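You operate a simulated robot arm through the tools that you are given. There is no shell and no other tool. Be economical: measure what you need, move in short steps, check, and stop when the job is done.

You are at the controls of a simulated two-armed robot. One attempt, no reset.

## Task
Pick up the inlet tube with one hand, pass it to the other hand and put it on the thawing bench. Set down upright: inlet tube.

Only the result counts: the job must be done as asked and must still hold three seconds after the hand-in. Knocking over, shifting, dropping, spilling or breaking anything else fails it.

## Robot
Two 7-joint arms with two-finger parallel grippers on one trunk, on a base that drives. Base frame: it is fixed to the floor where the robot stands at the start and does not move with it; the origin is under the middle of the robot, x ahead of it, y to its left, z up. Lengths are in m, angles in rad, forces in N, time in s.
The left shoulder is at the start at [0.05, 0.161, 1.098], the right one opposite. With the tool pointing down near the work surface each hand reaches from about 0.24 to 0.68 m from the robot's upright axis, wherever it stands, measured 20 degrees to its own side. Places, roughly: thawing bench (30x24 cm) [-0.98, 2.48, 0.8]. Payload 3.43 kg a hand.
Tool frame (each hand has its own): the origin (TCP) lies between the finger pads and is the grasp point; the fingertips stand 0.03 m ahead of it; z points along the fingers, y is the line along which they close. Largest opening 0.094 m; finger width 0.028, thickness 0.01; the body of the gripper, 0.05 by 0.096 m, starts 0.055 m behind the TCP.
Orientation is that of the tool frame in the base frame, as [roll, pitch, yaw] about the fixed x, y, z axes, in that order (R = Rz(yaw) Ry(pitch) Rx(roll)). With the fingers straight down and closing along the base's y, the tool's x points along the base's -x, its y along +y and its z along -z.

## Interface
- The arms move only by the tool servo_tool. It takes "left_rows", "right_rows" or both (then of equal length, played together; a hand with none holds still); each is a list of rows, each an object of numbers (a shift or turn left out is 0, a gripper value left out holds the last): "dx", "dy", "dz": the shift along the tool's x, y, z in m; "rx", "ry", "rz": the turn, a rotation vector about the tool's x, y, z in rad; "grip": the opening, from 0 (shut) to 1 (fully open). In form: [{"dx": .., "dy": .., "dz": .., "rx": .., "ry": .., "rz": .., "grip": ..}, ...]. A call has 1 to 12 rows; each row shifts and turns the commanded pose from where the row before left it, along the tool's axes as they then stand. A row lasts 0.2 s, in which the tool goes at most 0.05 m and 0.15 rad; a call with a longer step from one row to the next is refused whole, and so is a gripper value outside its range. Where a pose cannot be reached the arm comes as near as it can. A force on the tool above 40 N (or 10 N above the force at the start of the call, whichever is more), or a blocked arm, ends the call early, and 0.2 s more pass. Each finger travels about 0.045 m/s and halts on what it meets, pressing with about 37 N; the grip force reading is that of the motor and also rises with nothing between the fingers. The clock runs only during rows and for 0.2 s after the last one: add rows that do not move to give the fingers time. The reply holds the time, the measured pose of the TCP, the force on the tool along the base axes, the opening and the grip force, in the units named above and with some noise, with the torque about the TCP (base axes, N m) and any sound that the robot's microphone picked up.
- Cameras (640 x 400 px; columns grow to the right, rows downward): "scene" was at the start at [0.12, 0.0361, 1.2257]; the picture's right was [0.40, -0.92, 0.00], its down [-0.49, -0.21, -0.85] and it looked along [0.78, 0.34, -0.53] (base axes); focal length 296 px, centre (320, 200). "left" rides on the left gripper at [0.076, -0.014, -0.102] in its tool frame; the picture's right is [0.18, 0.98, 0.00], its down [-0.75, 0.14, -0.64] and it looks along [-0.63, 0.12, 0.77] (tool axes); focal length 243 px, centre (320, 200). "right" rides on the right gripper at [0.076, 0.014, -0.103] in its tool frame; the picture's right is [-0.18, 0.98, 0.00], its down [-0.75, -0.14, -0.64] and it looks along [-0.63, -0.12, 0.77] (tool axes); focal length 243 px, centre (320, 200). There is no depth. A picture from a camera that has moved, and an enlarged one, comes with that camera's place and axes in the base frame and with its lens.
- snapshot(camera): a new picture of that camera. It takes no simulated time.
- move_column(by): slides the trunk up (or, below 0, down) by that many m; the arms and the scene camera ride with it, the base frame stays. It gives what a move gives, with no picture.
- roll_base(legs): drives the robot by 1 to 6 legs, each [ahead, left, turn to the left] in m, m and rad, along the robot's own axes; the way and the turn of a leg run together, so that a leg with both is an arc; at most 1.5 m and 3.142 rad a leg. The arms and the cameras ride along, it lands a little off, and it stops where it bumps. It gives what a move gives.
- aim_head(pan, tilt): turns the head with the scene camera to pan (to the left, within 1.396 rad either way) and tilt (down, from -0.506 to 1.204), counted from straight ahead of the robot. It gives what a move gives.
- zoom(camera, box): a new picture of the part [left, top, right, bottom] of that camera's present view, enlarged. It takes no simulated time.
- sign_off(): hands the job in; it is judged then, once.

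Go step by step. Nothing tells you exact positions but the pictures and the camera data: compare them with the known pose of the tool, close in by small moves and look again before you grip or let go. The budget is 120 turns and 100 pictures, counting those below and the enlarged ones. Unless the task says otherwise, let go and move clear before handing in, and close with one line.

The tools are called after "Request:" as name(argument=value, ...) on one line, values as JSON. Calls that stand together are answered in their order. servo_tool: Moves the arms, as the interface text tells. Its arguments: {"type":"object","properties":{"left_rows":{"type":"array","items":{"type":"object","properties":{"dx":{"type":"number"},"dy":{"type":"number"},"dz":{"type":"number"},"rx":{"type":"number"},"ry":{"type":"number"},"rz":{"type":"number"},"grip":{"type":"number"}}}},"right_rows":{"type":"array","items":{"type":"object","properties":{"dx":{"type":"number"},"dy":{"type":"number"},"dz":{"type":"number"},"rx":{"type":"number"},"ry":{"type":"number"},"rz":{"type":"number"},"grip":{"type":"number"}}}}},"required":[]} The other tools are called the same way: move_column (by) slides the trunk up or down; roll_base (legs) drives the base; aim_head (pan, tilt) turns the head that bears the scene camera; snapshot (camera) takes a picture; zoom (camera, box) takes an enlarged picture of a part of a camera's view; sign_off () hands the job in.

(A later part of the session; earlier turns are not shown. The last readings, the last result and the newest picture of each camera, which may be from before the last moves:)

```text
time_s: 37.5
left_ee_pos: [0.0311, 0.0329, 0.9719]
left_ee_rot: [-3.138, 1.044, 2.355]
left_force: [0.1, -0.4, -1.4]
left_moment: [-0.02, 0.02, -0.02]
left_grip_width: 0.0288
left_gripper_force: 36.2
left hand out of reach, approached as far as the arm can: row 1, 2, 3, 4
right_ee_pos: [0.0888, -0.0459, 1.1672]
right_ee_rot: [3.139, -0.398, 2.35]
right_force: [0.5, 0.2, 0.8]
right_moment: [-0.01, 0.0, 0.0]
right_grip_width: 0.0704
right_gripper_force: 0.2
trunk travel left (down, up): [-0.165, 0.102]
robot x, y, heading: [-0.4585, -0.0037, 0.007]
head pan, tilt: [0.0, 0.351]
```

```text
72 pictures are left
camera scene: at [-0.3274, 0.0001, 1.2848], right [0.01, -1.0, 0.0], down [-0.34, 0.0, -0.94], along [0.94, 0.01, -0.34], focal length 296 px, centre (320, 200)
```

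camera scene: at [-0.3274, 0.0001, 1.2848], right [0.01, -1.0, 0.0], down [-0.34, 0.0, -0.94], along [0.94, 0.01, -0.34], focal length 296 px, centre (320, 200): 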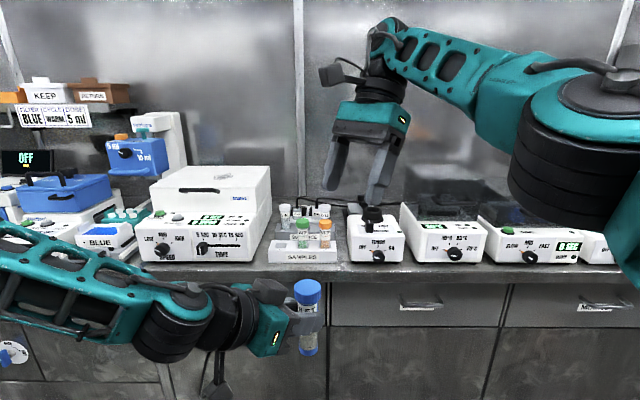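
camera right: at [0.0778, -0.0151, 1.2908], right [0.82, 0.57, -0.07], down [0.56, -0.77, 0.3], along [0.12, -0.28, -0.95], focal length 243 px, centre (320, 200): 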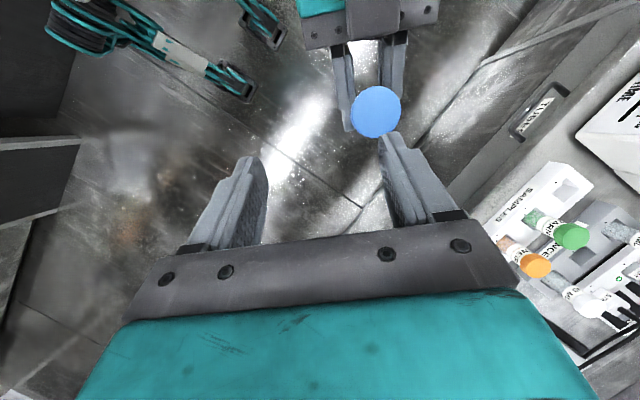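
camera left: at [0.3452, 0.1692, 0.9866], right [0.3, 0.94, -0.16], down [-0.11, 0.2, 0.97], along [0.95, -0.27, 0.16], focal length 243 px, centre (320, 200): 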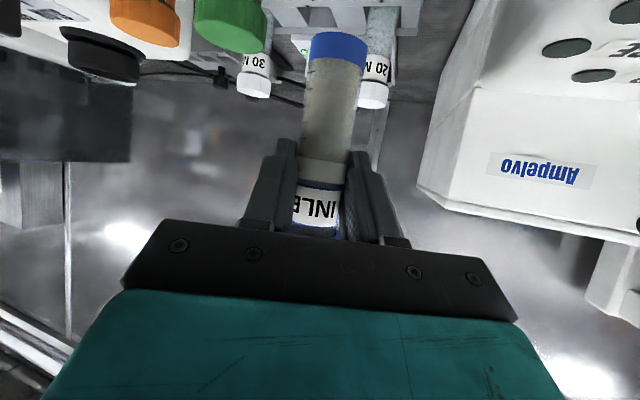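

The tube is now lower and nearer. I move the right hand to pre-grasp above the cap at about [0.037, 0.025, 1.006].

Request:
servo_tool(right_rows=[{"dx": 0.009, "dy": 0.007, "dz": 0.02}, {"dx": 0.008, "dy": 0.006, "dz": 0.03}, {"dz": 0.034}, {}])

Request:
snapshot(camera="scene")

Request:
snapshot(camera="right")

```text
time_s: 38.5
left_ee_pos: [0.0284, 0.0327, 0.9711]
left_ee_rot: [-3.138, 1.045, 2.354]
left_force: [-0.3, -0.6, -0.9]
left_moment: [0.02, 0.01, 0.0]
left_grip_width: 0.0287
left_gripper_force: 37.1
right_ee_pos: [0.0663, -0.0005, 1.0965]
right_ee_rot: [3.14, -0.403, 2.35]
right_force: [0.2, -0.5, 0.5]
right_moment: [0.03, -0.02, -0.05]
right_grip_width: 0.0705
right_gripper_force: 0.1
trunk travel left (down, up): [-0.165, 0.102]
robot x, y, heading: [-0.4588, -0.0015, 0.01]
head pan, tilt: [0.0, 0.351]
```

```text
71 pictures are left
camera scene: at [-0.3275, 0.0001, 1.2849], right [0.01, -1.0, 0.0], down [-0.34, 0.0, -0.94], along [0.94, 0.01, -0.34], focal length 296 px, centre (320, 200)
```

scene: 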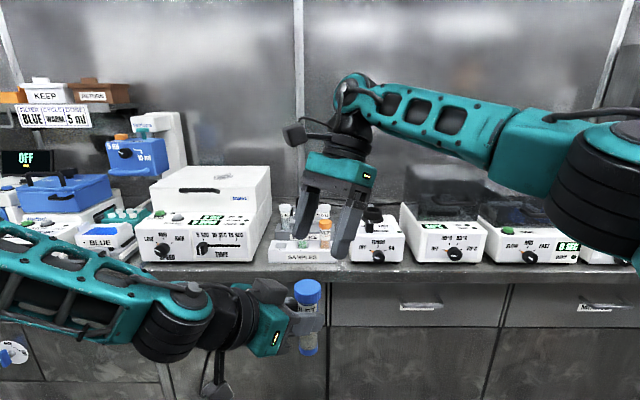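

```text
70 pictures are left
camera right: at [0.0554, 0.0306, 1.2202], right [0.82, 0.57, -0.07], down [0.56, -0.77, 0.3], along [0.11, -0.28, -0.95], focal length 243 px, centre (320, 200)
```

right: 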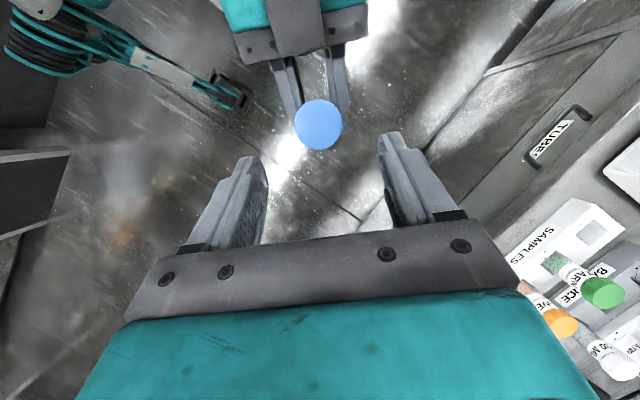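

Alignment is very good: the cap is centred between the right fingers. I descend along the tool axis.

Request:
servo_tool(right_rows=[{"dz": 0.025}, {"dz": 0.025}, {}])

Request:
snapshot(camera="right")

Request:
zoom(camera="scene", box=[220, 200, 420, 400])

```text
time_s: 39.3
left_ee_pos: [0.0303, 0.0334, 0.9711]
left_ee_rot: [-3.137, 1.047, 2.354]
left_force: [0.2, 0.0, -1.1]
left_moment: [0.0, 0.02, 0.01]
left_grip_width: 0.0287
left_gripper_force: 36.5
right_ee_pos: [0.0509, 0.011, 1.0495]
right_ee_rot: [3.142, -0.401, 2.347]
right_force: [-0.1, -0.1, -0.1]
right_moment: [-0.02, 0.0, 0.02]
right_grip_width: 0.0703
right_gripper_force: 0.1
trunk travel left (down, up): [-0.165, 0.102]
robot x, y, heading: [-0.4565, -0.0021, 0.011]
head pan, tilt: [0.0, 0.351]
```

```text
69 pictures are left
camera right: at [0.0408, 0.0422, 1.1719], right [0.82, 0.57, -0.07], down [0.56, -0.77, 0.3], along [0.11, -0.28, -0.95], focal length 243 px, centre (320, 200)
```

right: 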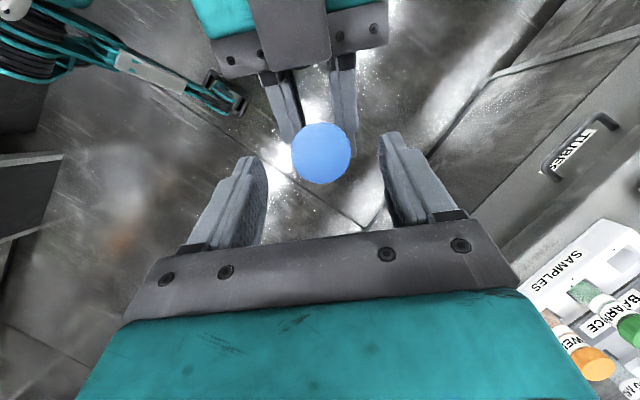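

```text
2.00 times, centred on (320, 300) of scene
camera zoom: at [-0.3275, 0.0001, 1.2849], right [0.01, -1.0, 0.0], down [-0.34, 0.0, -0.94], along [0.94, 0.01, -0.34], focal length 593 px, centre (320, 0)
```

zoom: 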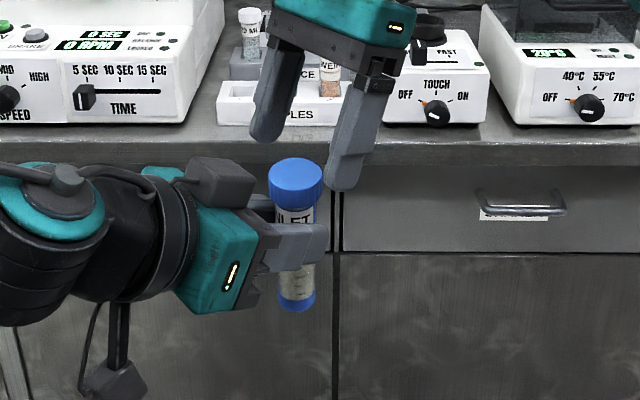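

Request:
servo_tool(right_rows=[{"dx": -0.0017, "dy": 0.0005, "dz": 0.0145}, {"dx": -0.0017, "dy": 0.0005, "dz": 0.0145}, {}])

Request:
snapshot(camera="right")

Request:
zoom(camera="scene", box=[220, 200, 420, 400])

```text
time_s: 40.1
left_ee_pos: [0.0296, 0.0329, 0.9717]
left_ee_rot: [-3.138, 1.045, 2.356]
left_force: [-0.3, -0.5, -1.0]
left_moment: [0.02, 0.01, 0.0]
left_grip_width: 0.0285
left_gripper_force: 36.6
right_ee_pos: [0.0464, 0.0157, 1.0212]
right_ee_rot: [3.141, -0.401, 2.349]
right_force: [0.9, -0.2, -0.3]
right_moment: [0.02, -0.01, -0.02]
right_grip_width: 0.0705
right_gripper_force: 0.0
trunk travel left (down, up): [-0.165, 0.102]
robot x, y, heading: [-0.4626, 0.001, 0.012]
head pan, tilt: [0.0, 0.351]
```

```text
67 pictures are left
camera right: at [0.0352, 0.0474, 1.1428], right [0.82, 0.57, -0.07], down [0.56, -0.77, 0.3], along [0.11, -0.28, -0.95], focal length 243 px, centre (320, 200)
```

right: 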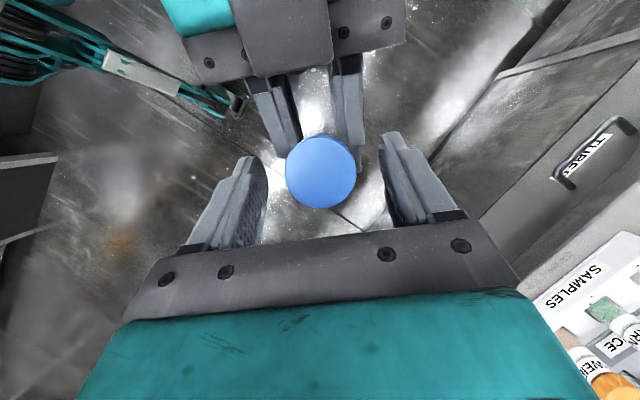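

```text
2.00 times, centred on (320, 300) of scene
camera zoom: at [-0.3275, 0.0, 1.2849], right [0.01, -1.0, 0.0], down [-0.34, 0.0, -0.94], along [0.94, 0.01, -0.34], focal length 593 px, centre (320, 0)
```

zoom: 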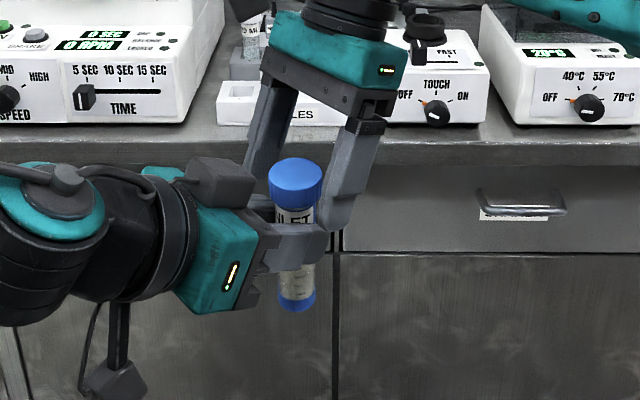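

The right fingers straddle the cap and sit just above the left fingers. I close the right gripper.

Request:
servo_tool(right_rows=[{"grip": 0.5}, {"grip": 0.35}, {"grip": 0.25}, {"grip": 0.2}, {}])

Request:
zoom(camera="scene", box=[220, 200, 420, 400])

Request:
snapshot(camera="right")

```text
time_s: 41.3
left_ee_pos: [0.0297, 0.0326, 0.9711]
left_ee_rot: [-3.136, 1.045, 2.353]
left_force: [-2.9, -2.3, 0.1]
left_moment: [0.05, -0.09, -0.09]
left_grip_width: 0.0286
left_gripper_force: 36.5
right_ee_pos: [0.0449, 0.0158, 1.0203]
right_ee_rot: [3.139, -0.401, 2.348]
right_force: [2.0, 2.0, -0.7]
right_moment: [0.05, -0.06, 0.03]
right_grip_width: 0.037
right_gripper_force: 36.7
trunk travel left (down, up): [-0.165, 0.102]
robot x, y, heading: [-0.4605, -0.0027, 0.006]
head pan, tilt: [0.0, 0.351]
```

```text
2.00 times, centred on (320, 300) of scene
camera zoom: at [-0.3274, 0.0, 1.2849], right [0.01, -1.0, 0.0], down [-0.34, 0.0, -0.94], along [0.94, 0.01, -0.34], focal length 593 px, centre (320, 0)
```

zoom: 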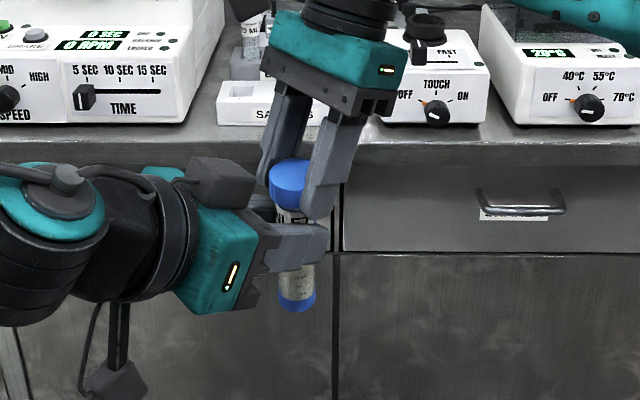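

```text
64 pictures are left
camera right: at [0.0352, 0.0474, 1.1429], right [0.82, 0.57, -0.07], down [0.56, -0.77, 0.3], along [0.11, -0.28, -0.95], focal length 243 px, centre (320, 200)
```

right: 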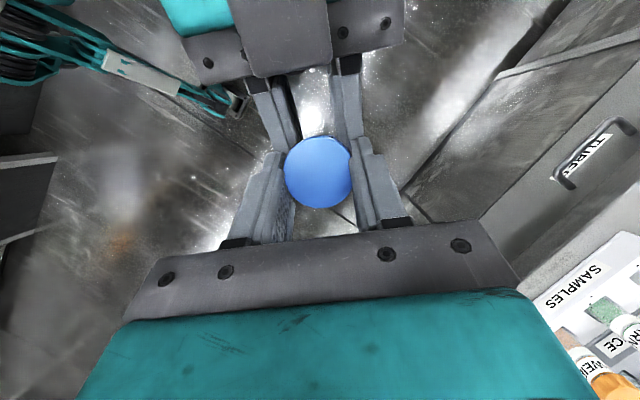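

The right hand holds the cap (0.037 m opening, 37 N). I open the left hand wide and retreat along its own axis.

Request:
servo_tool(left_rows=[{"grip": 0.85}, {}, {}, {}])

Request:
servo_tool(left_rows=[{"dz": -0.02}, {"dz": -0.03}, {"dz": -0.04}, {"dz": -0.04}, {}])

Request:
snapshot(camera="scene")

```text
time_s: 42.3
left_ee_pos: [0.0292, 0.0334, 0.9725]
left_ee_rot: [-3.141, 1.046, 2.354]
left_force: [0.0, 0.5, -0.8]
left_moment: [0.01, -0.01, 0.02]
left_grip_width: 0.0797
left_gripper_force: 0.1
right_ee_pos: [0.045, 0.0178, 1.0196]
right_ee_rot: [3.142, -0.401, 2.35]
right_force: [0.3, -0.2, -0.3]
right_moment: [0.02, -0.01, 0.01]
right_grip_width: 0.0374
right_gripper_force: 37.4
trunk travel left (down, up): [-0.165, 0.102]
robot x, y, heading: [-0.4594, -0.0017, 0.008]
head pan, tilt: [0.0, 0.351]
```

```text
time_s: 43.5
left_ee_pos: [-0.0494, 0.1104, 1.0348]
left_ee_rot: [-3.14, 1.044, 2.355]
left_force: [0.1, -0.5, 0.8]
left_moment: [-0.01, 0.0, -0.01]
left_grip_width: 0.0799
left_gripper_force: 0.0
right_ee_pos: [0.0464, 0.0158, 1.0201]
right_ee_rot: [-3.141, -0.401, 2.349]
right_force: [-0.2, 1.0, -0.2]
right_moment: [-0.02, -0.01, 0.0]
right_grip_width: 0.0368
right_gripper_force: 37.1
trunk travel left (down, up): [-0.165, 0.102]
robot x, y, heading: [-0.4582, -0.0019, 0.012]
head pan, tilt: [0.0, 0.351]
```

```text
63 pictures are left
camera scene: at [-0.3272, -0.0001, 1.2848], right [0.01, -1.0, 0.0], down [-0.34, 0.0, -0.94], along [0.94, 0.01, -0.34], focal length 296 px, centre (320, 200)
```

scene: 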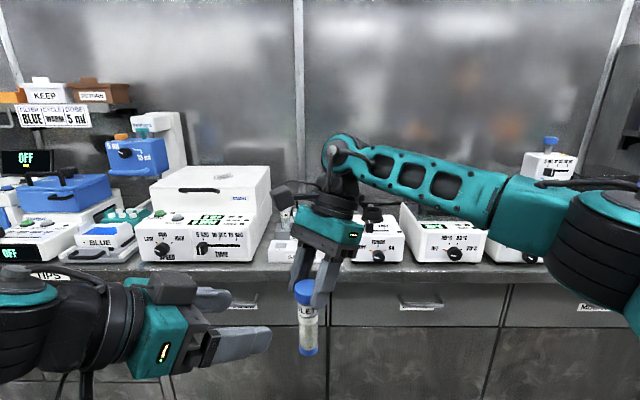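

The handover is done: the right hand alone holds the tube. Now I look left toward the thawing bench to plan the drive.

Request:
aim_head(pan=1.39, tilt=0.3)

Request:
snapshot(camera="scene")

```text
time_s: 45.0
left_ee_pos: [-0.0489, 0.1117, 1.0356]
left_ee_rot: [-3.14, 1.045, 2.353]
left_force: [0.1, -0.3, 0.1]
left_moment: [0.02, -0.01, 0.01]
left_grip_width: 0.08
left_gripper_force: 0.2
right_ee_pos: [0.0469, 0.017, 1.0195]
right_ee_rot: [-3.139, -0.401, 2.35]
right_force: [0.1, 0.4, -0.7]
right_moment: [0.04, -0.02, -0.01]
right_grip_width: 0.0373
right_gripper_force: 37.0
trunk travel left (down, up): [-0.165, 0.102]
robot x, y, heading: [-0.4586, 0.0021, 0.012]
head pan, tilt: [1.389, 0.3]
```

```text
62 pictures are left
camera scene: at [-0.4044, 0.0912, 1.2896], right [0.98, -0.17, 0.0], down [-0.05, -0.29, -0.96], along [0.17, 0.94, -0.3], focal length 296 px, centre (320, 200)
```

scene: 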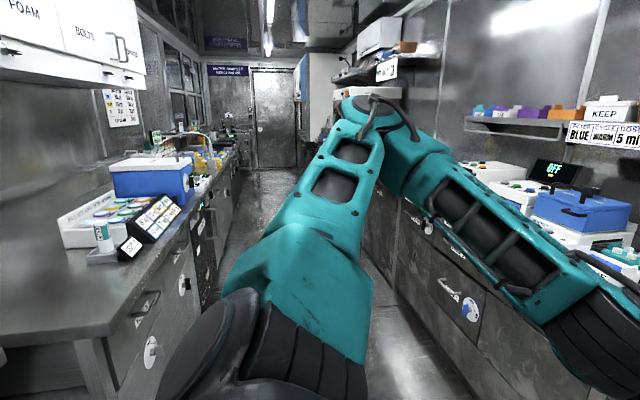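

I see a corridor running along +y, with the left bench edge at about x = -0.77 and the right one near x = 0.37. I move to mid-corridor and turn to face along it.

Request:
roll_base(legs=[[0.22, 0, 0], [0, 0, 1.56]])

Request:
aim_head(pan=0.3, tilt=0.3)

Request:
snapshot(camera="scene")

```text
time_s: 50.5
left_ee_pos: [-0.3495, 0.4095, 1.0355]
left_ee_rot: [-3.138, 1.047, -2.352]
left_force: [0.1, -0.6, 0.7]
left_moment: [0.0, 0.02, 0.01]
left_grip_width: 0.0801
left_gripper_force: 0.0
right_ee_pos: [-0.2566, 0.5045, 1.0197]
right_ee_rot: [-3.141, -0.4, -2.355]
right_force: [-0.3, -0.5, -0.1]
right_moment: [0.02, -0.02, 0.01]
right_grip_width: 0.0371
right_gripper_force: 37.1
trunk travel left (down, up): [-0.165, 0.102]
robot x, y, heading: [-0.2359, 0.0025, 1.588]
head pan, tilt: [1.389, 0.3]
```

```text
time_s: 51.9
left_ee_pos: [-0.35, 0.4086, 1.0358]
left_ee_rot: [-3.14, 1.046, -2.351]
left_force: [-0.2, -0.2, 1.0]
left_moment: [0.02, 0.01, -0.01]
left_grip_width: 0.0798
left_gripper_force: 0.0
right_ee_pos: [-0.2566, 0.5049, 1.0201]
right_ee_rot: [-3.141, -0.402, -2.354]
right_force: [-0.3, 0.1, -0.2]
right_moment: [0.01, 0.05, 0.04]
right_grip_width: 0.0372
right_gripper_force: 36.9
trunk travel left (down, up): [-0.165, 0.102]
robot x, y, heading: [-0.2336, 0.0048, 1.589]
head pan, tilt: [0.3, 0.3]
```

```text
61 pictures are left
camera scene: at [-0.2665, 0.1298, 1.2896], right [0.95, 0.31, 0.0], down [0.09, -0.28, -0.96], along [-0.3, 0.91, -0.3], focal length 296 px, centre (320, 200)
```

scene: 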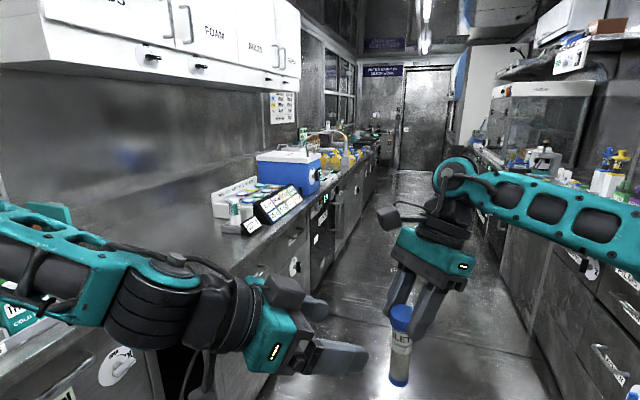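

The floor corridor is clear. I drive ahead 1.4 m, shifting slightly right.

Request:
roll_base(legs=[[0.5, -0.04, -0.01], [0.9, 0, 0]])

Request:
aim_head(pan=0.7, tilt=0.35)

Request:
snapshot(camera="scene")

```text
time_s: 59.1
left_ee_pos: [-0.2974, 1.7947, 1.0352]
left_ee_rot: [-3.138, 1.045, -2.377]
left_force: [0.2, 0.9, 0.6]
left_moment: [0.02, 0.01, 0.0]
left_grip_width: 0.0799
left_gripper_force: 0.0
right_ee_pos: [-0.2016, 1.8871, 1.0201]
right_ee_rot: [3.141, -0.401, -2.38]
right_force: [-0.2, -0.3, -0.3]
right_moment: [0.0, 0.02, 0.01]
right_grip_width: 0.0372
right_gripper_force: 37.6
trunk travel left (down, up): [-0.165, 0.102]
robot x, y, heading: [-0.1914, 1.384, 1.561]
head pan, tilt: [0.3, 0.3]
```

```text
time_s: 59.9
left_ee_pos: [-0.2977, 1.7932, 1.0355]
left_ee_rot: [-3.14, 1.045, -2.377]
left_force: [0.4, -0.1, 0.2]
left_moment: [0.03, -0.03, -0.01]
left_grip_width: 0.08
left_gripper_force: 0.1
right_ee_pos: [-0.2018, 1.8882, 1.0194]
right_ee_rot: [3.14, -0.402, -2.382]
right_force: [-0.3, -0.5, -0.6]
right_moment: [0.01, 0.01, -0.01]
right_grip_width: 0.037
right_gripper_force: 37.5
trunk travel left (down, up): [-0.165, 0.102]
robot x, y, heading: [-0.1929, 1.3827, 1.557]
head pan, tilt: [0.7, 0.351]
```

```text
60 pictures are left
camera scene: at [-0.2539, 1.4946, 1.2849], right [0.77, 0.64, 0.0], down [0.22, -0.27, -0.94], along [-0.6, 0.72, -0.34], focal length 296 px, centre (320, 200)
```

scene: 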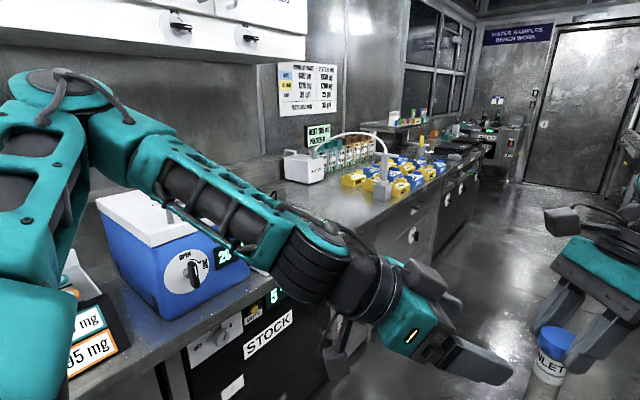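

Request:
zoom(camera="scene", box=[240, 110, 500, 270])

```text
2.46 times, centred on (370, 190) of scene
camera zoom: at [-0.2539, 1.4946, 1.2849], right [0.77, 0.64, 0.0], down [0.22, -0.27, -0.94], along [-0.6, 0.72, -0.34], focal length 730 px, centre (197, 225)
```

zoom: 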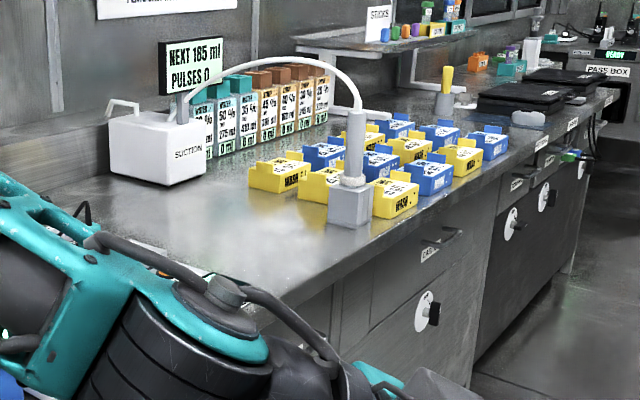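

The thawing bench spot (about [-0.98, 2.48]) is free bench top in front of the suction unit, and the suction post stands near [-0.88, 2.71]. I drive on to y≈2.42, then turn to face it.

Request:
roll_base(legs=[[1.03, 0, 0]])

Request:
aim_head(pan=1.3, tilt=0.4)

Request:
snapshot(camera="scene")

```text
time_s: 65.2
left_ee_pos: [-0.2698, 2.8161, 1.0357]
left_ee_rot: [-3.139, 1.047, -2.396]
left_force: [0.5, -0.6, 0.4]
left_moment: [-0.01, -0.01, -0.02]
left_grip_width: 0.0797
left_gripper_force: 0.1
right_ee_pos: [-0.1722, 2.9078, 1.0196]
right_ee_rot: [3.141, -0.4, -2.4]
right_force: [0.8, 0.6, -0.4]
right_moment: [0.0, 0.01, -0.02]
right_grip_width: 0.0368
right_gripper_force: 36.7
trunk travel left (down, up): [-0.165, 0.102]
robot x, y, heading: [-0.1722, 2.4007, 1.541]
head pan, tilt: [0.7, 0.351]
```

```text
time_s: 66.2
left_ee_pos: [-0.2711, 2.8161, 1.0338]
left_ee_rot: [-3.139, 1.045, -2.396]
left_force: [0.0, 0.8, -0.7]
left_moment: [0.0, 0.02, 0.0]
left_grip_width: 0.0798
left_gripper_force: 0.1
right_ee_pos: [-0.1722, 2.9075, 1.0212]
right_ee_rot: [-3.141, -0.402, -2.4]
right_force: [-0.9, -0.6, -0.4]
right_moment: [-0.01, 0.02, -0.01]
right_grip_width: 0.0365
right_gripper_force: 37.1
trunk travel left (down, up): [-0.165, 0.102]
robot x, y, heading: [-0.1732, 2.404, 1.545]
head pan, tilt: [1.3, 0.4]
```

```text
58 pictures are left
camera scene: at [-0.2627, 2.4706, 1.2803], right [0.3, 0.96, 0.0], down [0.37, -0.12, -0.92], along [-0.88, 0.27, -0.39], focal length 296 px, centre (320, 200)
```

scene: 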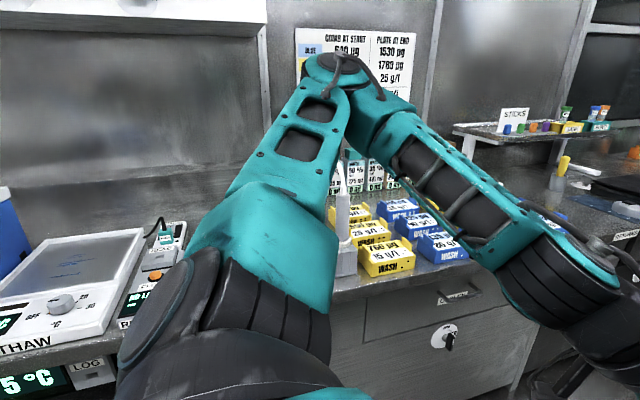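

A "THAW" device is visible to the left, while the named place is hidden behind my arm. I turn to face the bench and look without obstruction.

Request:
roll_base(legs=[[0, 0, 1.59]])

Request:
aim_head(pan=0.0, tilt=0.45)

Request:
snapshot(camera="scene")

```text
time_s: 70.5
left_ee_pos: [-0.5865, 2.3058, 1.0352]
left_ee_rot: [-3.139, 1.045, -0.822]
left_force: [0.3, 0.0, -0.4]
left_moment: [0.01, 0.0, 0.0]
left_grip_width: 0.0801
left_gripper_force: 0.1
right_ee_pos: [-0.6775, 2.403, 1.0194]
right_ee_rot: [3.141, -0.4, -0.827]
right_force: [-0.7, 0.3, 0.0]
right_moment: [-0.02, -0.01, -0.01]
right_grip_width: 0.0366
right_gripper_force: 37.2
trunk travel left (down, up): [-0.165, 0.102]
robot x, y, heading: [-0.1755, 2.3993, 3.118]
head pan, tilt: [1.3, 0.4]
```

```text
time_s: 71.9
left_ee_pos: [-0.5873, 2.304, 1.0356]
left_ee_rot: [-3.14, 1.045, -0.822]
left_force: [0.3, 0.3, -0.7]
left_moment: [0.03, 0.01, 0.01]
left_grip_width: 0.0799
left_gripper_force: 0.2
right_ee_pos: [-0.6786, 2.403, 1.02]
right_ee_rot: [3.14, -0.401, -0.829]
right_force: [-0.7, 0.0, -0.5]
right_moment: [-0.04, -0.01, 0.02]
right_grip_width: 0.0367
right_gripper_force: 37.2
trunk travel left (down, up): [-0.165, 0.102]
robot x, y, heading: [-0.1736, 2.4043, 3.117]
head pan, tilt: [0.0, 0.45]
```

```text
57 pictures are left
camera scene: at [-0.3073, 2.4065, 1.2757], right [0.03, 1.0, 0.0], down [0.44, -0.01, -0.9], along [-0.9, 0.02, -0.44], focal length 296 px, centre (320, 200)
```

scene: 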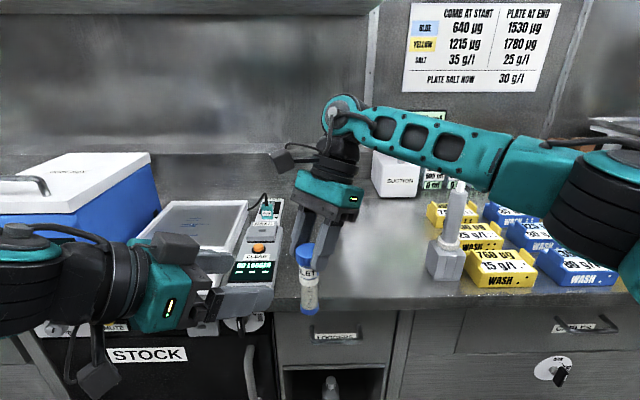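

Request:
zoom(camera="scene", box=[140, 170, 480, 340])

Request:
snapshot(camera="right")

```text
1.88 times, centred on (310, 255) of scene
camera zoom: at [-0.3073, 2.4065, 1.2757], right [0.03, 1.0, 0.0], down [0.44, -0.01, -0.9], along [-0.9, 0.02, -0.44], focal length 558 px, centre (339, 96)
```

zoom: 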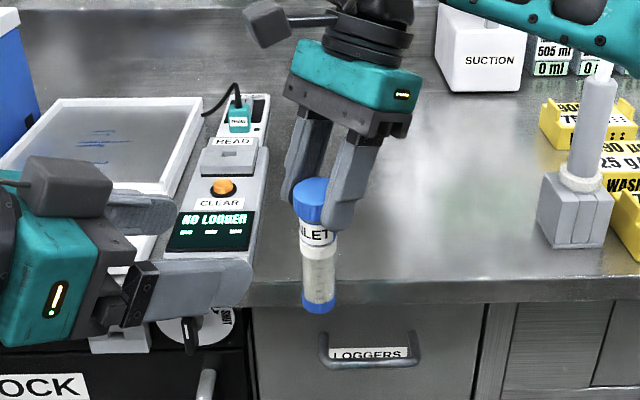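

```text
55 pictures are left
camera right: at [-0.6678, 2.3705, 1.1429], right [-0.84, -0.54, -0.07], down [-0.54, 0.79, 0.3], along [-0.1, 0.29, -0.95], focal length 243 px, centre (320, 200)
```

right: 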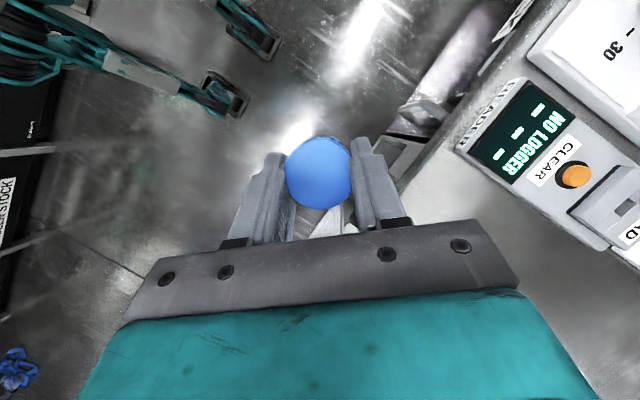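

The spot in front of me between the plate logger and the suction post is the named place and is free. First I retract and raise the left hand so it stays clear when I move in.

Request:
servo_tool(left_rows=[{"dx": -0.035, "dz": -0.02, "grip": 0.5}, {"dx": -0.035, "dz": -0.02}, {"dx": -0.035, "dz": -0.02}, {"dx": -0.03, "dz": -0.03}, {}])

Request:
snapshot(camera="scene")

```text
time_s: 73.1
left_ee_pos: [-0.5816, 2.2953, 1.1965]
left_ee_rot: [-3.141, 1.046, -0.823]
left_force: [-0.5, -0.2, 0.2]
left_moment: [0.01, 0.0, -0.02]
left_grip_width: 0.0471
left_gripper_force: 0.1
right_ee_pos: [-0.6784, 2.4027, 1.0193]
right_ee_rot: [-3.141, -0.402, -0.827]
right_force: [0.2, 0.3, -1.5]
right_moment: [-0.03, 0.01, 0.01]
right_grip_width: 0.0367
right_gripper_force: 36.8
trunk travel left (down, up): [-0.165, 0.102]
robot x, y, heading: [-0.1731, 2.3995, 3.113]
head pan, tilt: [0.0, 0.45]
```

```text
54 pictures are left
camera scene: at [-0.3075, 2.4068, 1.2756], right [0.03, 1.0, 0.0], down [0.44, -0.01, -0.9], along [-0.9, 0.02, -0.44], focal length 296 px, centre (320, 200)
```

scene: 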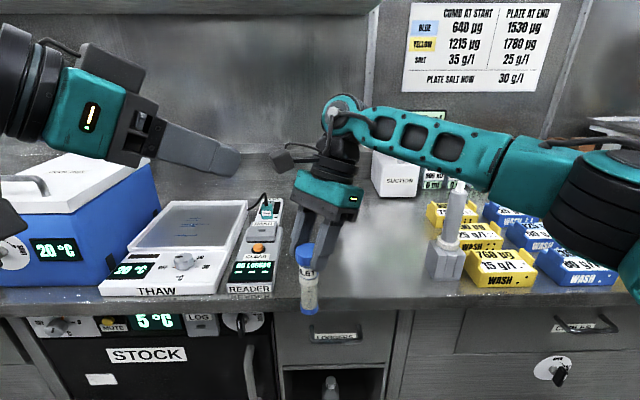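

The free patch spans about y 2.32–2.66, matching the named place. To keep the right forearm away from the suction post I turn slightly right and approach from the left side.

Request:
roll_base(legs=[[0, 0, -0.265], [0, 0.2, 0], [0.134, 0, 0]])

Request:
snapshot(camera="scene")

```text
time_s: 77.3
left_ee_pos: [-0.7803, 2.2506, 1.1964]
left_ee_rot: [-3.137, 1.046, -1.09]
left_force: [-0.5, 0.2, 0.2]
left_moment: [-0.03, -0.01, 0.01]
left_grip_width: 0.047
left_gripper_force: 0.2
right_ee_pos: [-0.8454, 2.38, 1.0195]
right_ee_rot: [3.14, -0.4, -1.095]
right_force: [0.4, 0.0, -0.7]
right_moment: [-0.01, 0.0, -0.01]
right_grip_width: 0.0366
right_gripper_force: 37.5
trunk travel left (down, up): [-0.165, 0.102]
robot x, y, heading: [-0.3581, 2.2449, 2.848]
head pan, tilt: [0.0, 0.45]
```

```text
53 pictures are left
camera scene: at [-0.4867, 2.2859, 1.2755], right [0.29, 0.96, 0.0], down [0.42, -0.13, -0.9], along [-0.86, 0.26, -0.44], focal length 296 px, centre (320, 200)
```

scene: 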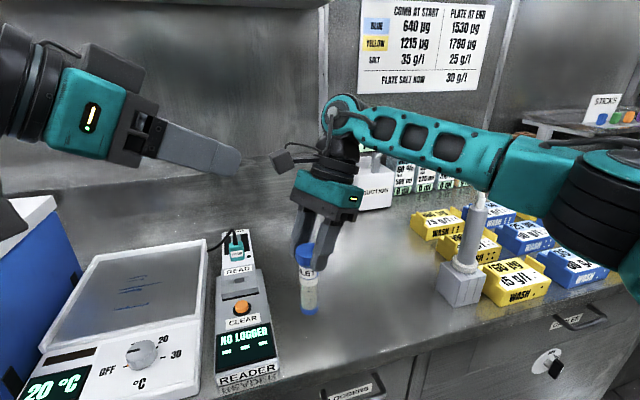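

Clear of the post and reader. I extend the right hand so the tube comes over about [-0.94, 2.43], keeping its height.

Request:
servo_tool(right_rows=[{"dx": -0.0213, "dy": 0.0148, "dz": -0.009}, {"dx": -0.0213, "dy": 0.0148, "dz": -0.009}, {"dx": -0.0213, "dy": 0.0148, "dz": -0.009}, {"dx": -0.0213, "dy": 0.0148, "dz": -0.009}, {}])

Request:
snapshot(camera="scene")

```text
time_s: 78.5
left_ee_pos: [-0.7794, 2.2514, 1.1982]
left_ee_rot: [-3.14, 1.047, -1.09]
left_force: [0.6, 0.0, -0.1]
left_moment: [0.01, 0.0, -0.01]
left_grip_width: 0.0471
left_gripper_force: 0.0
right_ee_pos: [-0.901, 2.4348, 1.0174]
right_ee_rot: [3.14, -0.4, -1.093]
right_force: [-0.3, 0.5, -0.1]
right_moment: [0.02, 0.03, 0.01]
right_grip_width: 0.0365
right_gripper_force: 36.7
right hand out of reach, approached as far as the arm can: row 3, 4
trunk travel left (down, up): [-0.165, 0.102]
robot x, y, heading: [-0.3579, 2.2479, 2.847]
head pan, tilt: [0.0, 0.45]
```

```text
52 pictures are left
camera scene: at [-0.4859, 2.2857, 1.2757], right [0.29, 0.96, 0.0], down [0.42, -0.13, -0.9], along [-0.86, 0.26, -0.44], focal length 296 px, centre (320, 200)
```

scene: 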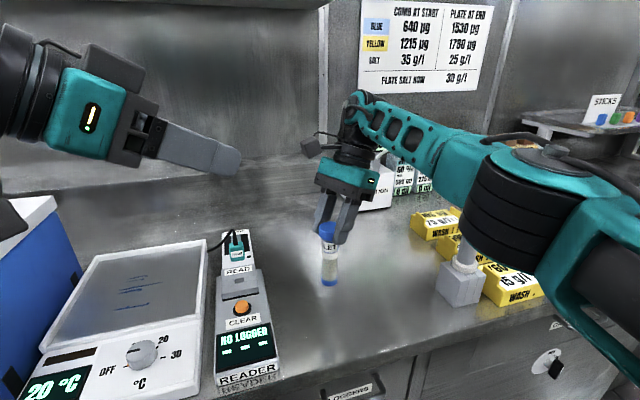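

Request:
roll_base(legs=[[0.045, 0, 0]])

Request:
zoom(camera="scene", box=[250, 180, 410, 300])

Request:
snapshot(camera="left")

```text
time_s: 79.4
left_ee_pos: [-0.8239, 2.265, 1.1966]
left_ee_rot: [-3.138, 1.045, -1.088]
left_force: [-0.7, 0.1, -0.6]
left_moment: [-0.02, -0.03, -0.03]
left_grip_width: 0.0468
left_gripper_force: 0.1
right_ee_pos: [-0.9456, 2.4488, 1.0179]
right_ee_rot: [-3.141, -0.401, -1.093]
right_force: [-0.5, -0.3, -0.6]
right_moment: [-0.04, -0.04, -0.02]
right_grip_width: 0.0366
right_gripper_force: 37.4
trunk travel left (down, up): [-0.165, 0.102]
robot x, y, heading: [-0.4032, 2.2613, 2.844]
head pan, tilt: [0.0, 0.45]
```

```text
3.33 times, centred on (330, 240) of scene
camera zoom: at [-0.531, 2.2994, 1.2755], right [0.29, 0.96, 0.0], down [0.42, -0.13, -0.9], along [-0.86, 0.26, -0.44], focal length 988 px, centre (287, 67)
```

zoom: 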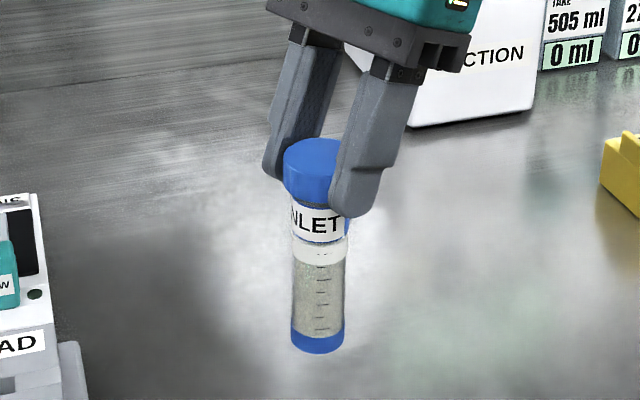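

```text
50 pictures are left
camera left: at [-0.7542, 2.16, 1.1823], right [-0.83, -0.53, -0.16], down [-0.04, -0.22, 0.97], along [-0.56, 0.82, 0.16], focal length 243 px, centre (320, 200)
```

left: 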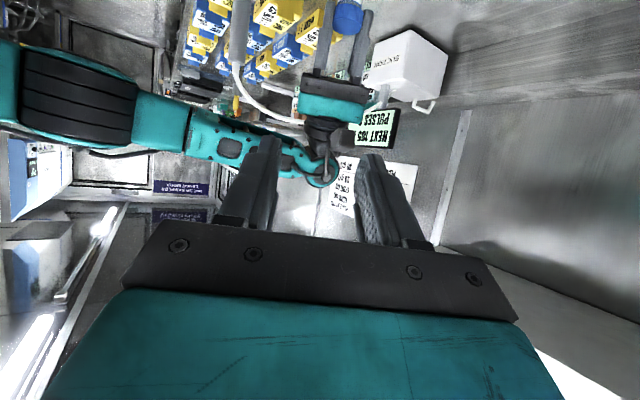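

The tube looks nearly plumb from here. I tilt the left hand down so its camera gives a side view to check the upright angle.

Request:
servo_tool(left_rows=[{"ry": 0.15}, {"ry": 0.15}, {"ry": 0.15}, {"ry": 0.15}, {}])

Request:
snapshot(camera="left")

```text
time_s: 80.6
left_ee_pos: [-0.8313, 2.2389, 1.1993]
left_ee_rot: [-3.14, 0.447, -1.093]
left_force: [-0.2, -0.6, 0.8]
left_moment: [0.02, 0.03, -0.01]
left_grip_width: 0.047
left_gripper_force: 0.0
left hand out of reach, approached as far as the arm can: row 3, 4
right_ee_pos: [-0.9448, 2.4485, 1.0184]
right_ee_rot: [-3.141, -0.4, -1.094]
right_force: [1.2, 0.5, -0.5]
right_moment: [0.0, -0.01, -0.02]
right_grip_width: 0.0362
right_gripper_force: 36.9
trunk travel left (down, up): [-0.165, 0.102]
robot x, y, heading: [-0.4039, 2.2602, 2.85]
head pan, tilt: [0.0, 0.45]
```

```text
49 pictures are left
camera left: at [-0.7683, 2.1462, 1.2575], right [-0.8, -0.6, -0.08], down [-0.31, 0.29, 0.9], along [-0.52, 0.75, -0.42], focal length 243 px, centre (320, 200)
```

left: 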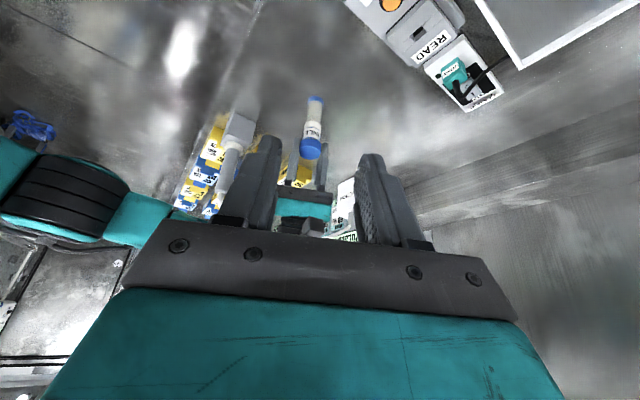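

Request:
zoom(camera="left", box=[270, 80, 350, 180])

```text
4.00 times, centred on (310, 130) of left
camera zoom: at [-0.7683, 2.1462, 1.2575], right [-0.8, -0.6, -0.08], down [-0.31, 0.29, 0.9], along [-0.52, 0.75, -0.42], focal length 970 px, centre (360, 480)
```

zoom: 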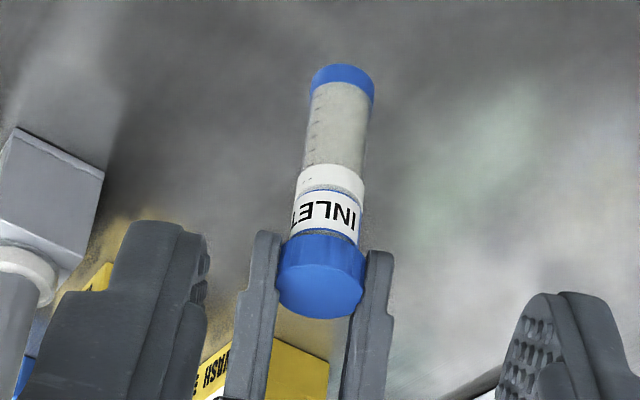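

Both views agree that the tube is plumb: top and bottom are both at about [-0.942, 2.441], bottom z≈0.89. I lower it with the trunk column.

Request:
move_column(by=-0.07)

Request:
snapshot(camera="left")

Request:
snapshot(camera="scene")

```text
time_s: 81.7
left_ee_pos: [-0.8312, 2.2391, 1.1269]
left_ee_rot: [-3.14, 0.448, -1.097]
left_force: [-0.7, 0.4, 0.4]
left_moment: [-0.03, -0.02, 0.03]
left_grip_width: 0.0468
left_gripper_force: 0.1
right_ee_pos: [-0.9451, 2.4485, 0.9481]
right_ee_rot: [3.141, -0.401, -1.093]
right_force: [0.1, -0.7, -0.4]
right_moment: [-0.02, 0.0, -0.01]
right_grip_width: 0.0366
right_gripper_force: 36.9
trunk travel left (down, up): [-0.095, 0.172]
robot x, y, heading: [-0.3992, 2.2622, 2.848]
head pan, tilt: [0.0, 0.45]
```

```text
47 pictures are left
camera left: at [-0.7681, 2.1462, 1.1874], right [-0.8, -0.6, -0.08], down [-0.31, 0.29, 0.9], along [-0.52, 0.75, -0.42], focal length 243 px, centre (320, 200)
```

left: 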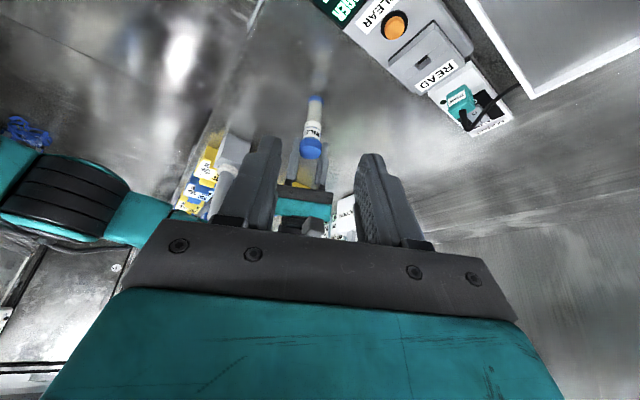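

```text
46 pictures are left
camera scene: at [-0.53, 2.2991, 1.2057], right [0.29, 0.96, 0.0], down [0.42, -0.13, -0.9], along [-0.86, 0.26, -0.44], focal length 296 px, centre (320, 200)
```

scene: 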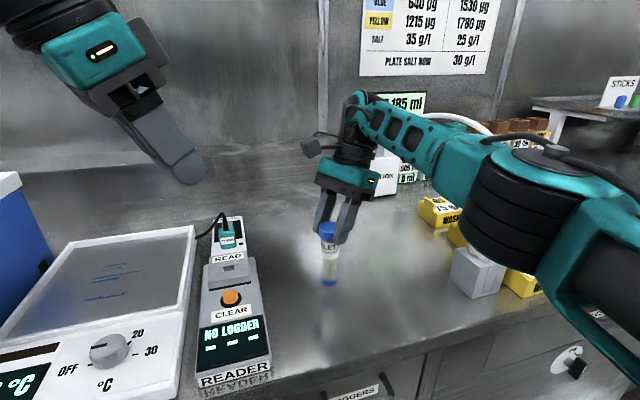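

Request:
zoom(camera="scene", box=[280, 200, 400, 310])

Request:
move_column(by=-0.012)

Request:
zoom(camera="scene", box=[280, 200, 400, 310])

```text
3.64 times, centred on (340, 255) of scene
camera zoom: at [-0.53, 2.2991, 1.2057], right [0.29, 0.96, 0.0], down [0.42, -0.13, -0.9], along [-0.86, 0.26, -0.44], focal length 1078 px, centre (247, 0)
```

zoom: 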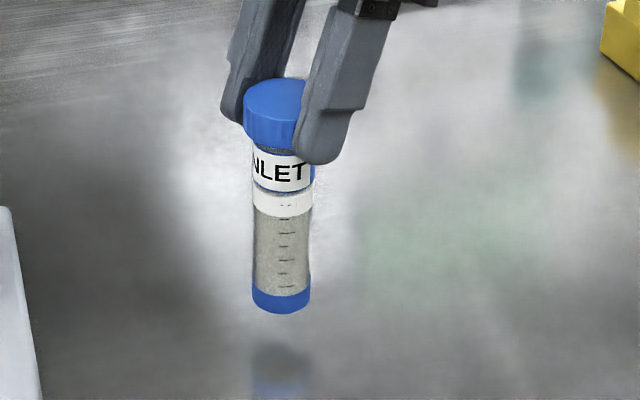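

```text
time_s: 82.3
left_ee_pos: [-0.8316, 2.2398, 1.1166]
left_ee_rot: [-3.138, 0.449, -1.095]
left_force: [0.3, 0.5, -0.6]
left_moment: [-0.02, -0.02, 0.02]
left_grip_width: 0.0471
left_gripper_force: 0.1
right_ee_pos: [-0.9454, 2.4478, 0.9366]
right_ee_rot: [3.14, -0.398, -1.095]
right_force: [0.1, 0.4, -0.4]
right_moment: [0.02, -0.02, 0.0]
right_grip_width: 0.0365
right_gripper_force: 36.6
trunk travel left (down, up): [-0.083, 0.184]
robot x, y, heading: [-0.4001, 2.2573, 2.843]
head pan, tilt: [0.0, 0.45]
```

```text
3.64 times, centred on (340, 255) of scene
camera zoom: at [-0.53, 2.2991, 1.1936], right [0.29, 0.96, 0.0], down [0.42, -0.13, -0.9], along [-0.86, 0.26, -0.44], focal length 1078 px, centre (247, 0)
```

zoom: 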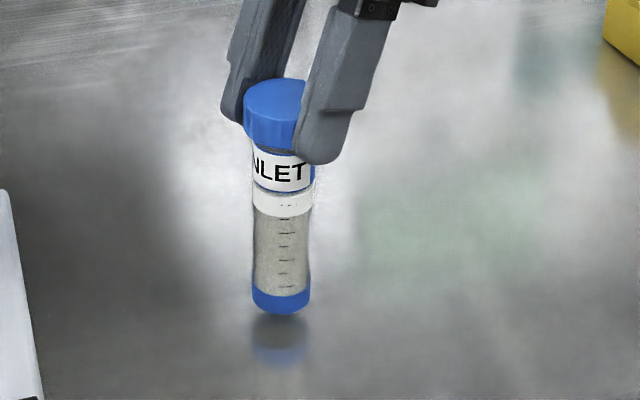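

The reflection shows about 3 mm left to the table. I lower in millimetre steps, watching the force.

Request:
move_column(by=-0.003)

Request:
zoom(camera="scene", box=[280, 200, 400, 310])

```text
time_s: 82.8
left_ee_pos: [-0.8309, 2.2386, 1.1136]
left_ee_rot: [-3.137, 0.448, -1.094]
left_force: [0.5, 0.0, -0.4]
left_moment: [0.02, 0.0, 0.02]
left_grip_width: 0.0468
left_gripper_force: 0.1
right_ee_pos: [-0.9444, 2.447, 0.9342]
right_ee_rot: [3.141, -0.401, -1.094]
right_force: [0.6, -0.7, 0.1]
right_moment: [-0.02, 0.01, -0.02]
right_grip_width: 0.0366
right_gripper_force: 36.8
trunk travel left (down, up): [-0.08, 0.187]
robot x, y, heading: [-0.3995, 2.2637, 2.85]
head pan, tilt: [0.0, 0.45]
```

```text
3.64 times, centred on (340, 255) of scene
camera zoom: at [-0.5301, 2.2992, 1.1906], right [0.29, 0.96, 0.0], down [0.42, -0.13, -0.9], along [-0.86, 0.26, -0.44], focal length 1078 px, centre (247, 0)
```

zoom: 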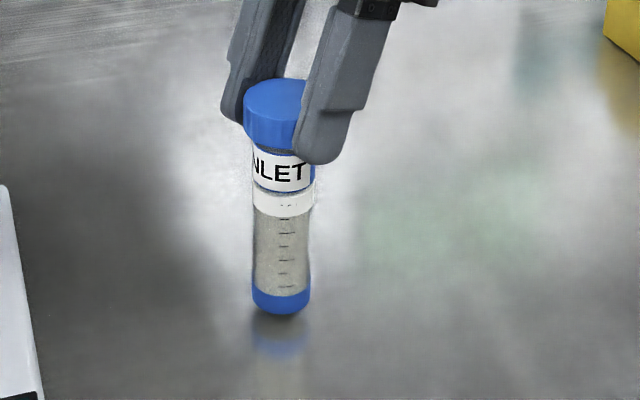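

Request:
move_column(by=-0.004)

Request:
zoom(camera="scene", box=[300, 250, 370, 310])

```text
time_s: 83.3
left_ee_pos: [-0.8322, 2.2393, 1.1086]
left_ee_rot: [-3.137, 0.448, -1.095]
left_force: [-0.1, 0.2, 0.1]
left_moment: [-0.03, 0.02, 0.0]
left_grip_width: 0.0467
left_gripper_force: 0.2
right_ee_pos: [-0.9464, 2.4468, 0.9282]
right_ee_rot: [3.141, -0.402, -1.092]
right_force: [-0.1, 0.2, -0.4]
right_moment: [-0.04, -0.02, -0.01]
right_grip_width: 0.0364
right_gripper_force: 37.2
trunk travel left (down, up): [-0.076, 0.191]
robot x, y, heading: [-0.4026, 2.2579, 2.851]
head pan, tilt: [0.0, 0.45]
```

```text
6.67 times, centred on (335, 280) of scene
camera zoom: at [-0.5301, 2.2991, 1.1866], right [0.29, 0.96, 0.0], down [0.42, -0.13, -0.9], along [-0.86, 0.26, -0.44], focal length 1976 px, centre (220, -333)
```

zoom: 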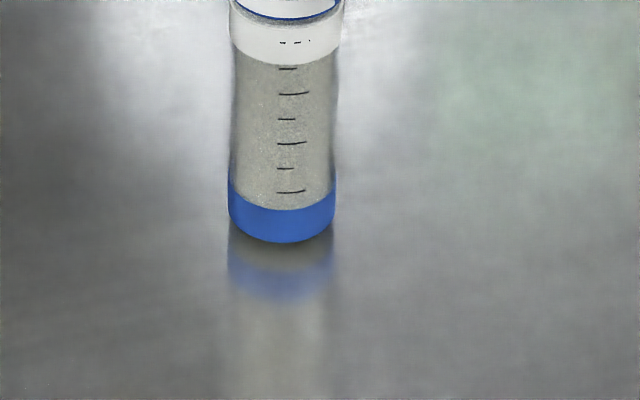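

Request:
move_column(by=-0.003)

Request:
zoom(camera="scene", box=[300, 250, 370, 310])

```text
time_s: 83.9
left_ee_pos: [-0.8311, 2.2399, 1.1061]
left_ee_rot: [-3.138, 0.449, -1.095]
left_force: [0.3, 0.5, 0.4]
left_moment: [0.03, 0.01, -0.01]
left_grip_width: 0.047
left_gripper_force: 0.0
right_ee_pos: [-0.9454, 2.4483, 0.9264]
right_ee_rot: [-3.141, -0.402, -1.094]
right_force: [0.6, -0.2, 0.3]
right_moment: [0.01, -0.01, -0.01]
right_grip_width: 0.0368
right_gripper_force: 37.4
trunk travel left (down, up): [-0.073, 0.194]
robot x, y, heading: [-0.4012, 2.2636, 2.846]
head pan, tilt: [0.0, 0.45]
```

```text
6.67 times, centred on (335, 280) of scene
camera zoom: at [-0.5301, 2.2991, 1.1836], right [0.29, 0.96, 0.0], down [0.42, -0.13, -0.9], along [-0.86, 0.26, -0.44], focal length 1976 px, centre (220, -333)
```

zoom: 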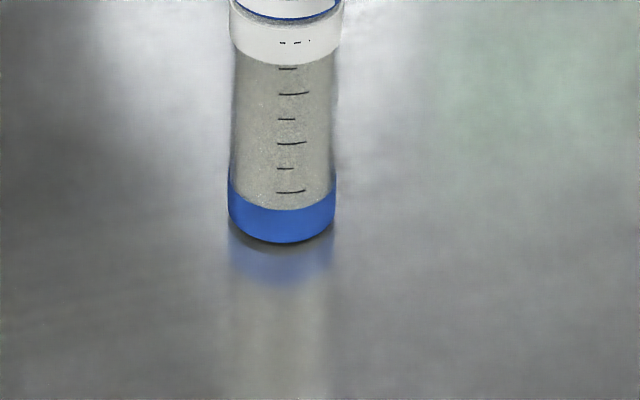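

Nearly touching, with about 1–2 mm of gap left.

Request:
move_column(by=-0.0015)

Request:
zoom(camera="scene", box=[300, 250, 370, 310])

```text
time_s: 84.4
left_ee_pos: [-0.8321, 2.2402, 1.1043]
left_ee_rot: [-3.137, 0.449, -1.094]
left_force: [0.6, 0.1, 0.4]
left_moment: [0.02, -0.01, 0.02]
left_grip_width: 0.0468
left_gripper_force: 0.1
right_ee_pos: [-0.9452, 2.4484, 0.9253]
right_ee_rot: [-3.14, -0.401, -1.094]
right_force: [0.8, -0.1, -1.0]
right_moment: [0.0, 0.02, 0.02]
right_grip_width: 0.0363
right_gripper_force: 36.9
trunk travel left (down, up): [-0.071, 0.195]
robot x, y, heading: [-0.3998, 2.2616, 2.849]
head pan, tilt: [0.0, 0.45]
```

```text
6.67 times, centred on (335, 280) of scene
camera zoom: at [-0.5301, 2.2992, 1.1821], right [0.29, 0.96, 0.0], down [0.42, -0.13, -0.9], along [-0.86, 0.26, -0.44], focal length 1976 px, centre (220, -333)
```

zoom: 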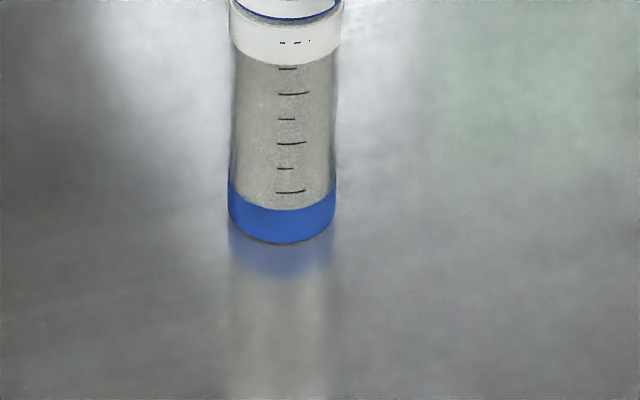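

Request:
move_column(by=-0.001)

Request:
zoom(camera="scene", box=[300, 250, 370, 310])

```text
time_s: 84.9
left_ee_pos: [-0.8313, 2.2389, 1.1042]
left_ee_rot: [-3.138, 0.451, -1.093]
left_force: [-0.3, 1.2, 0.0]
left_moment: [-0.02, 0.0, -0.01]
left_grip_width: 0.0472
left_gripper_force: 0.0
right_ee_pos: [-0.9465, 2.4477, 0.9243]
right_ee_rot: [3.14, -0.401, -1.094]
right_force: [0.2, -0.3, 0.3]
right_moment: [0.0, 0.0, 0.05]
right_grip_width: 0.0364
right_gripper_force: 37.5
trunk travel left (down, up): [-0.07, 0.196]
robot x, y, heading: [-0.4012, 2.2628, 2.846]
head pan, tilt: [0.0, 0.45]
```

```text
6.67 times, centred on (335, 280) of scene
camera zoom: at [-0.53, 2.2991, 1.1812], right [0.29, 0.96, 0.0], down [0.42, -0.13, -0.9], along [-0.86, 0.26, -0.44], focal length 1976 px, centre (220, -333)
```

zoom: 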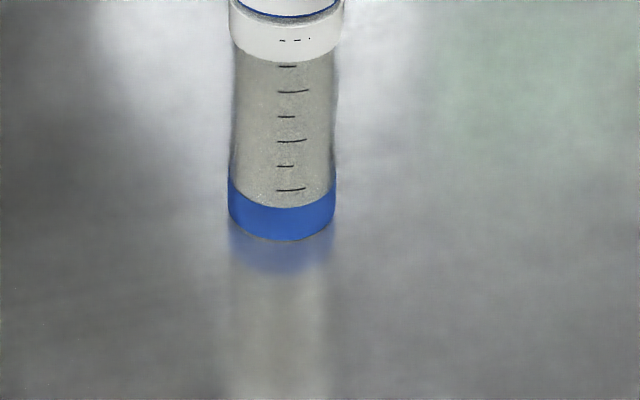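

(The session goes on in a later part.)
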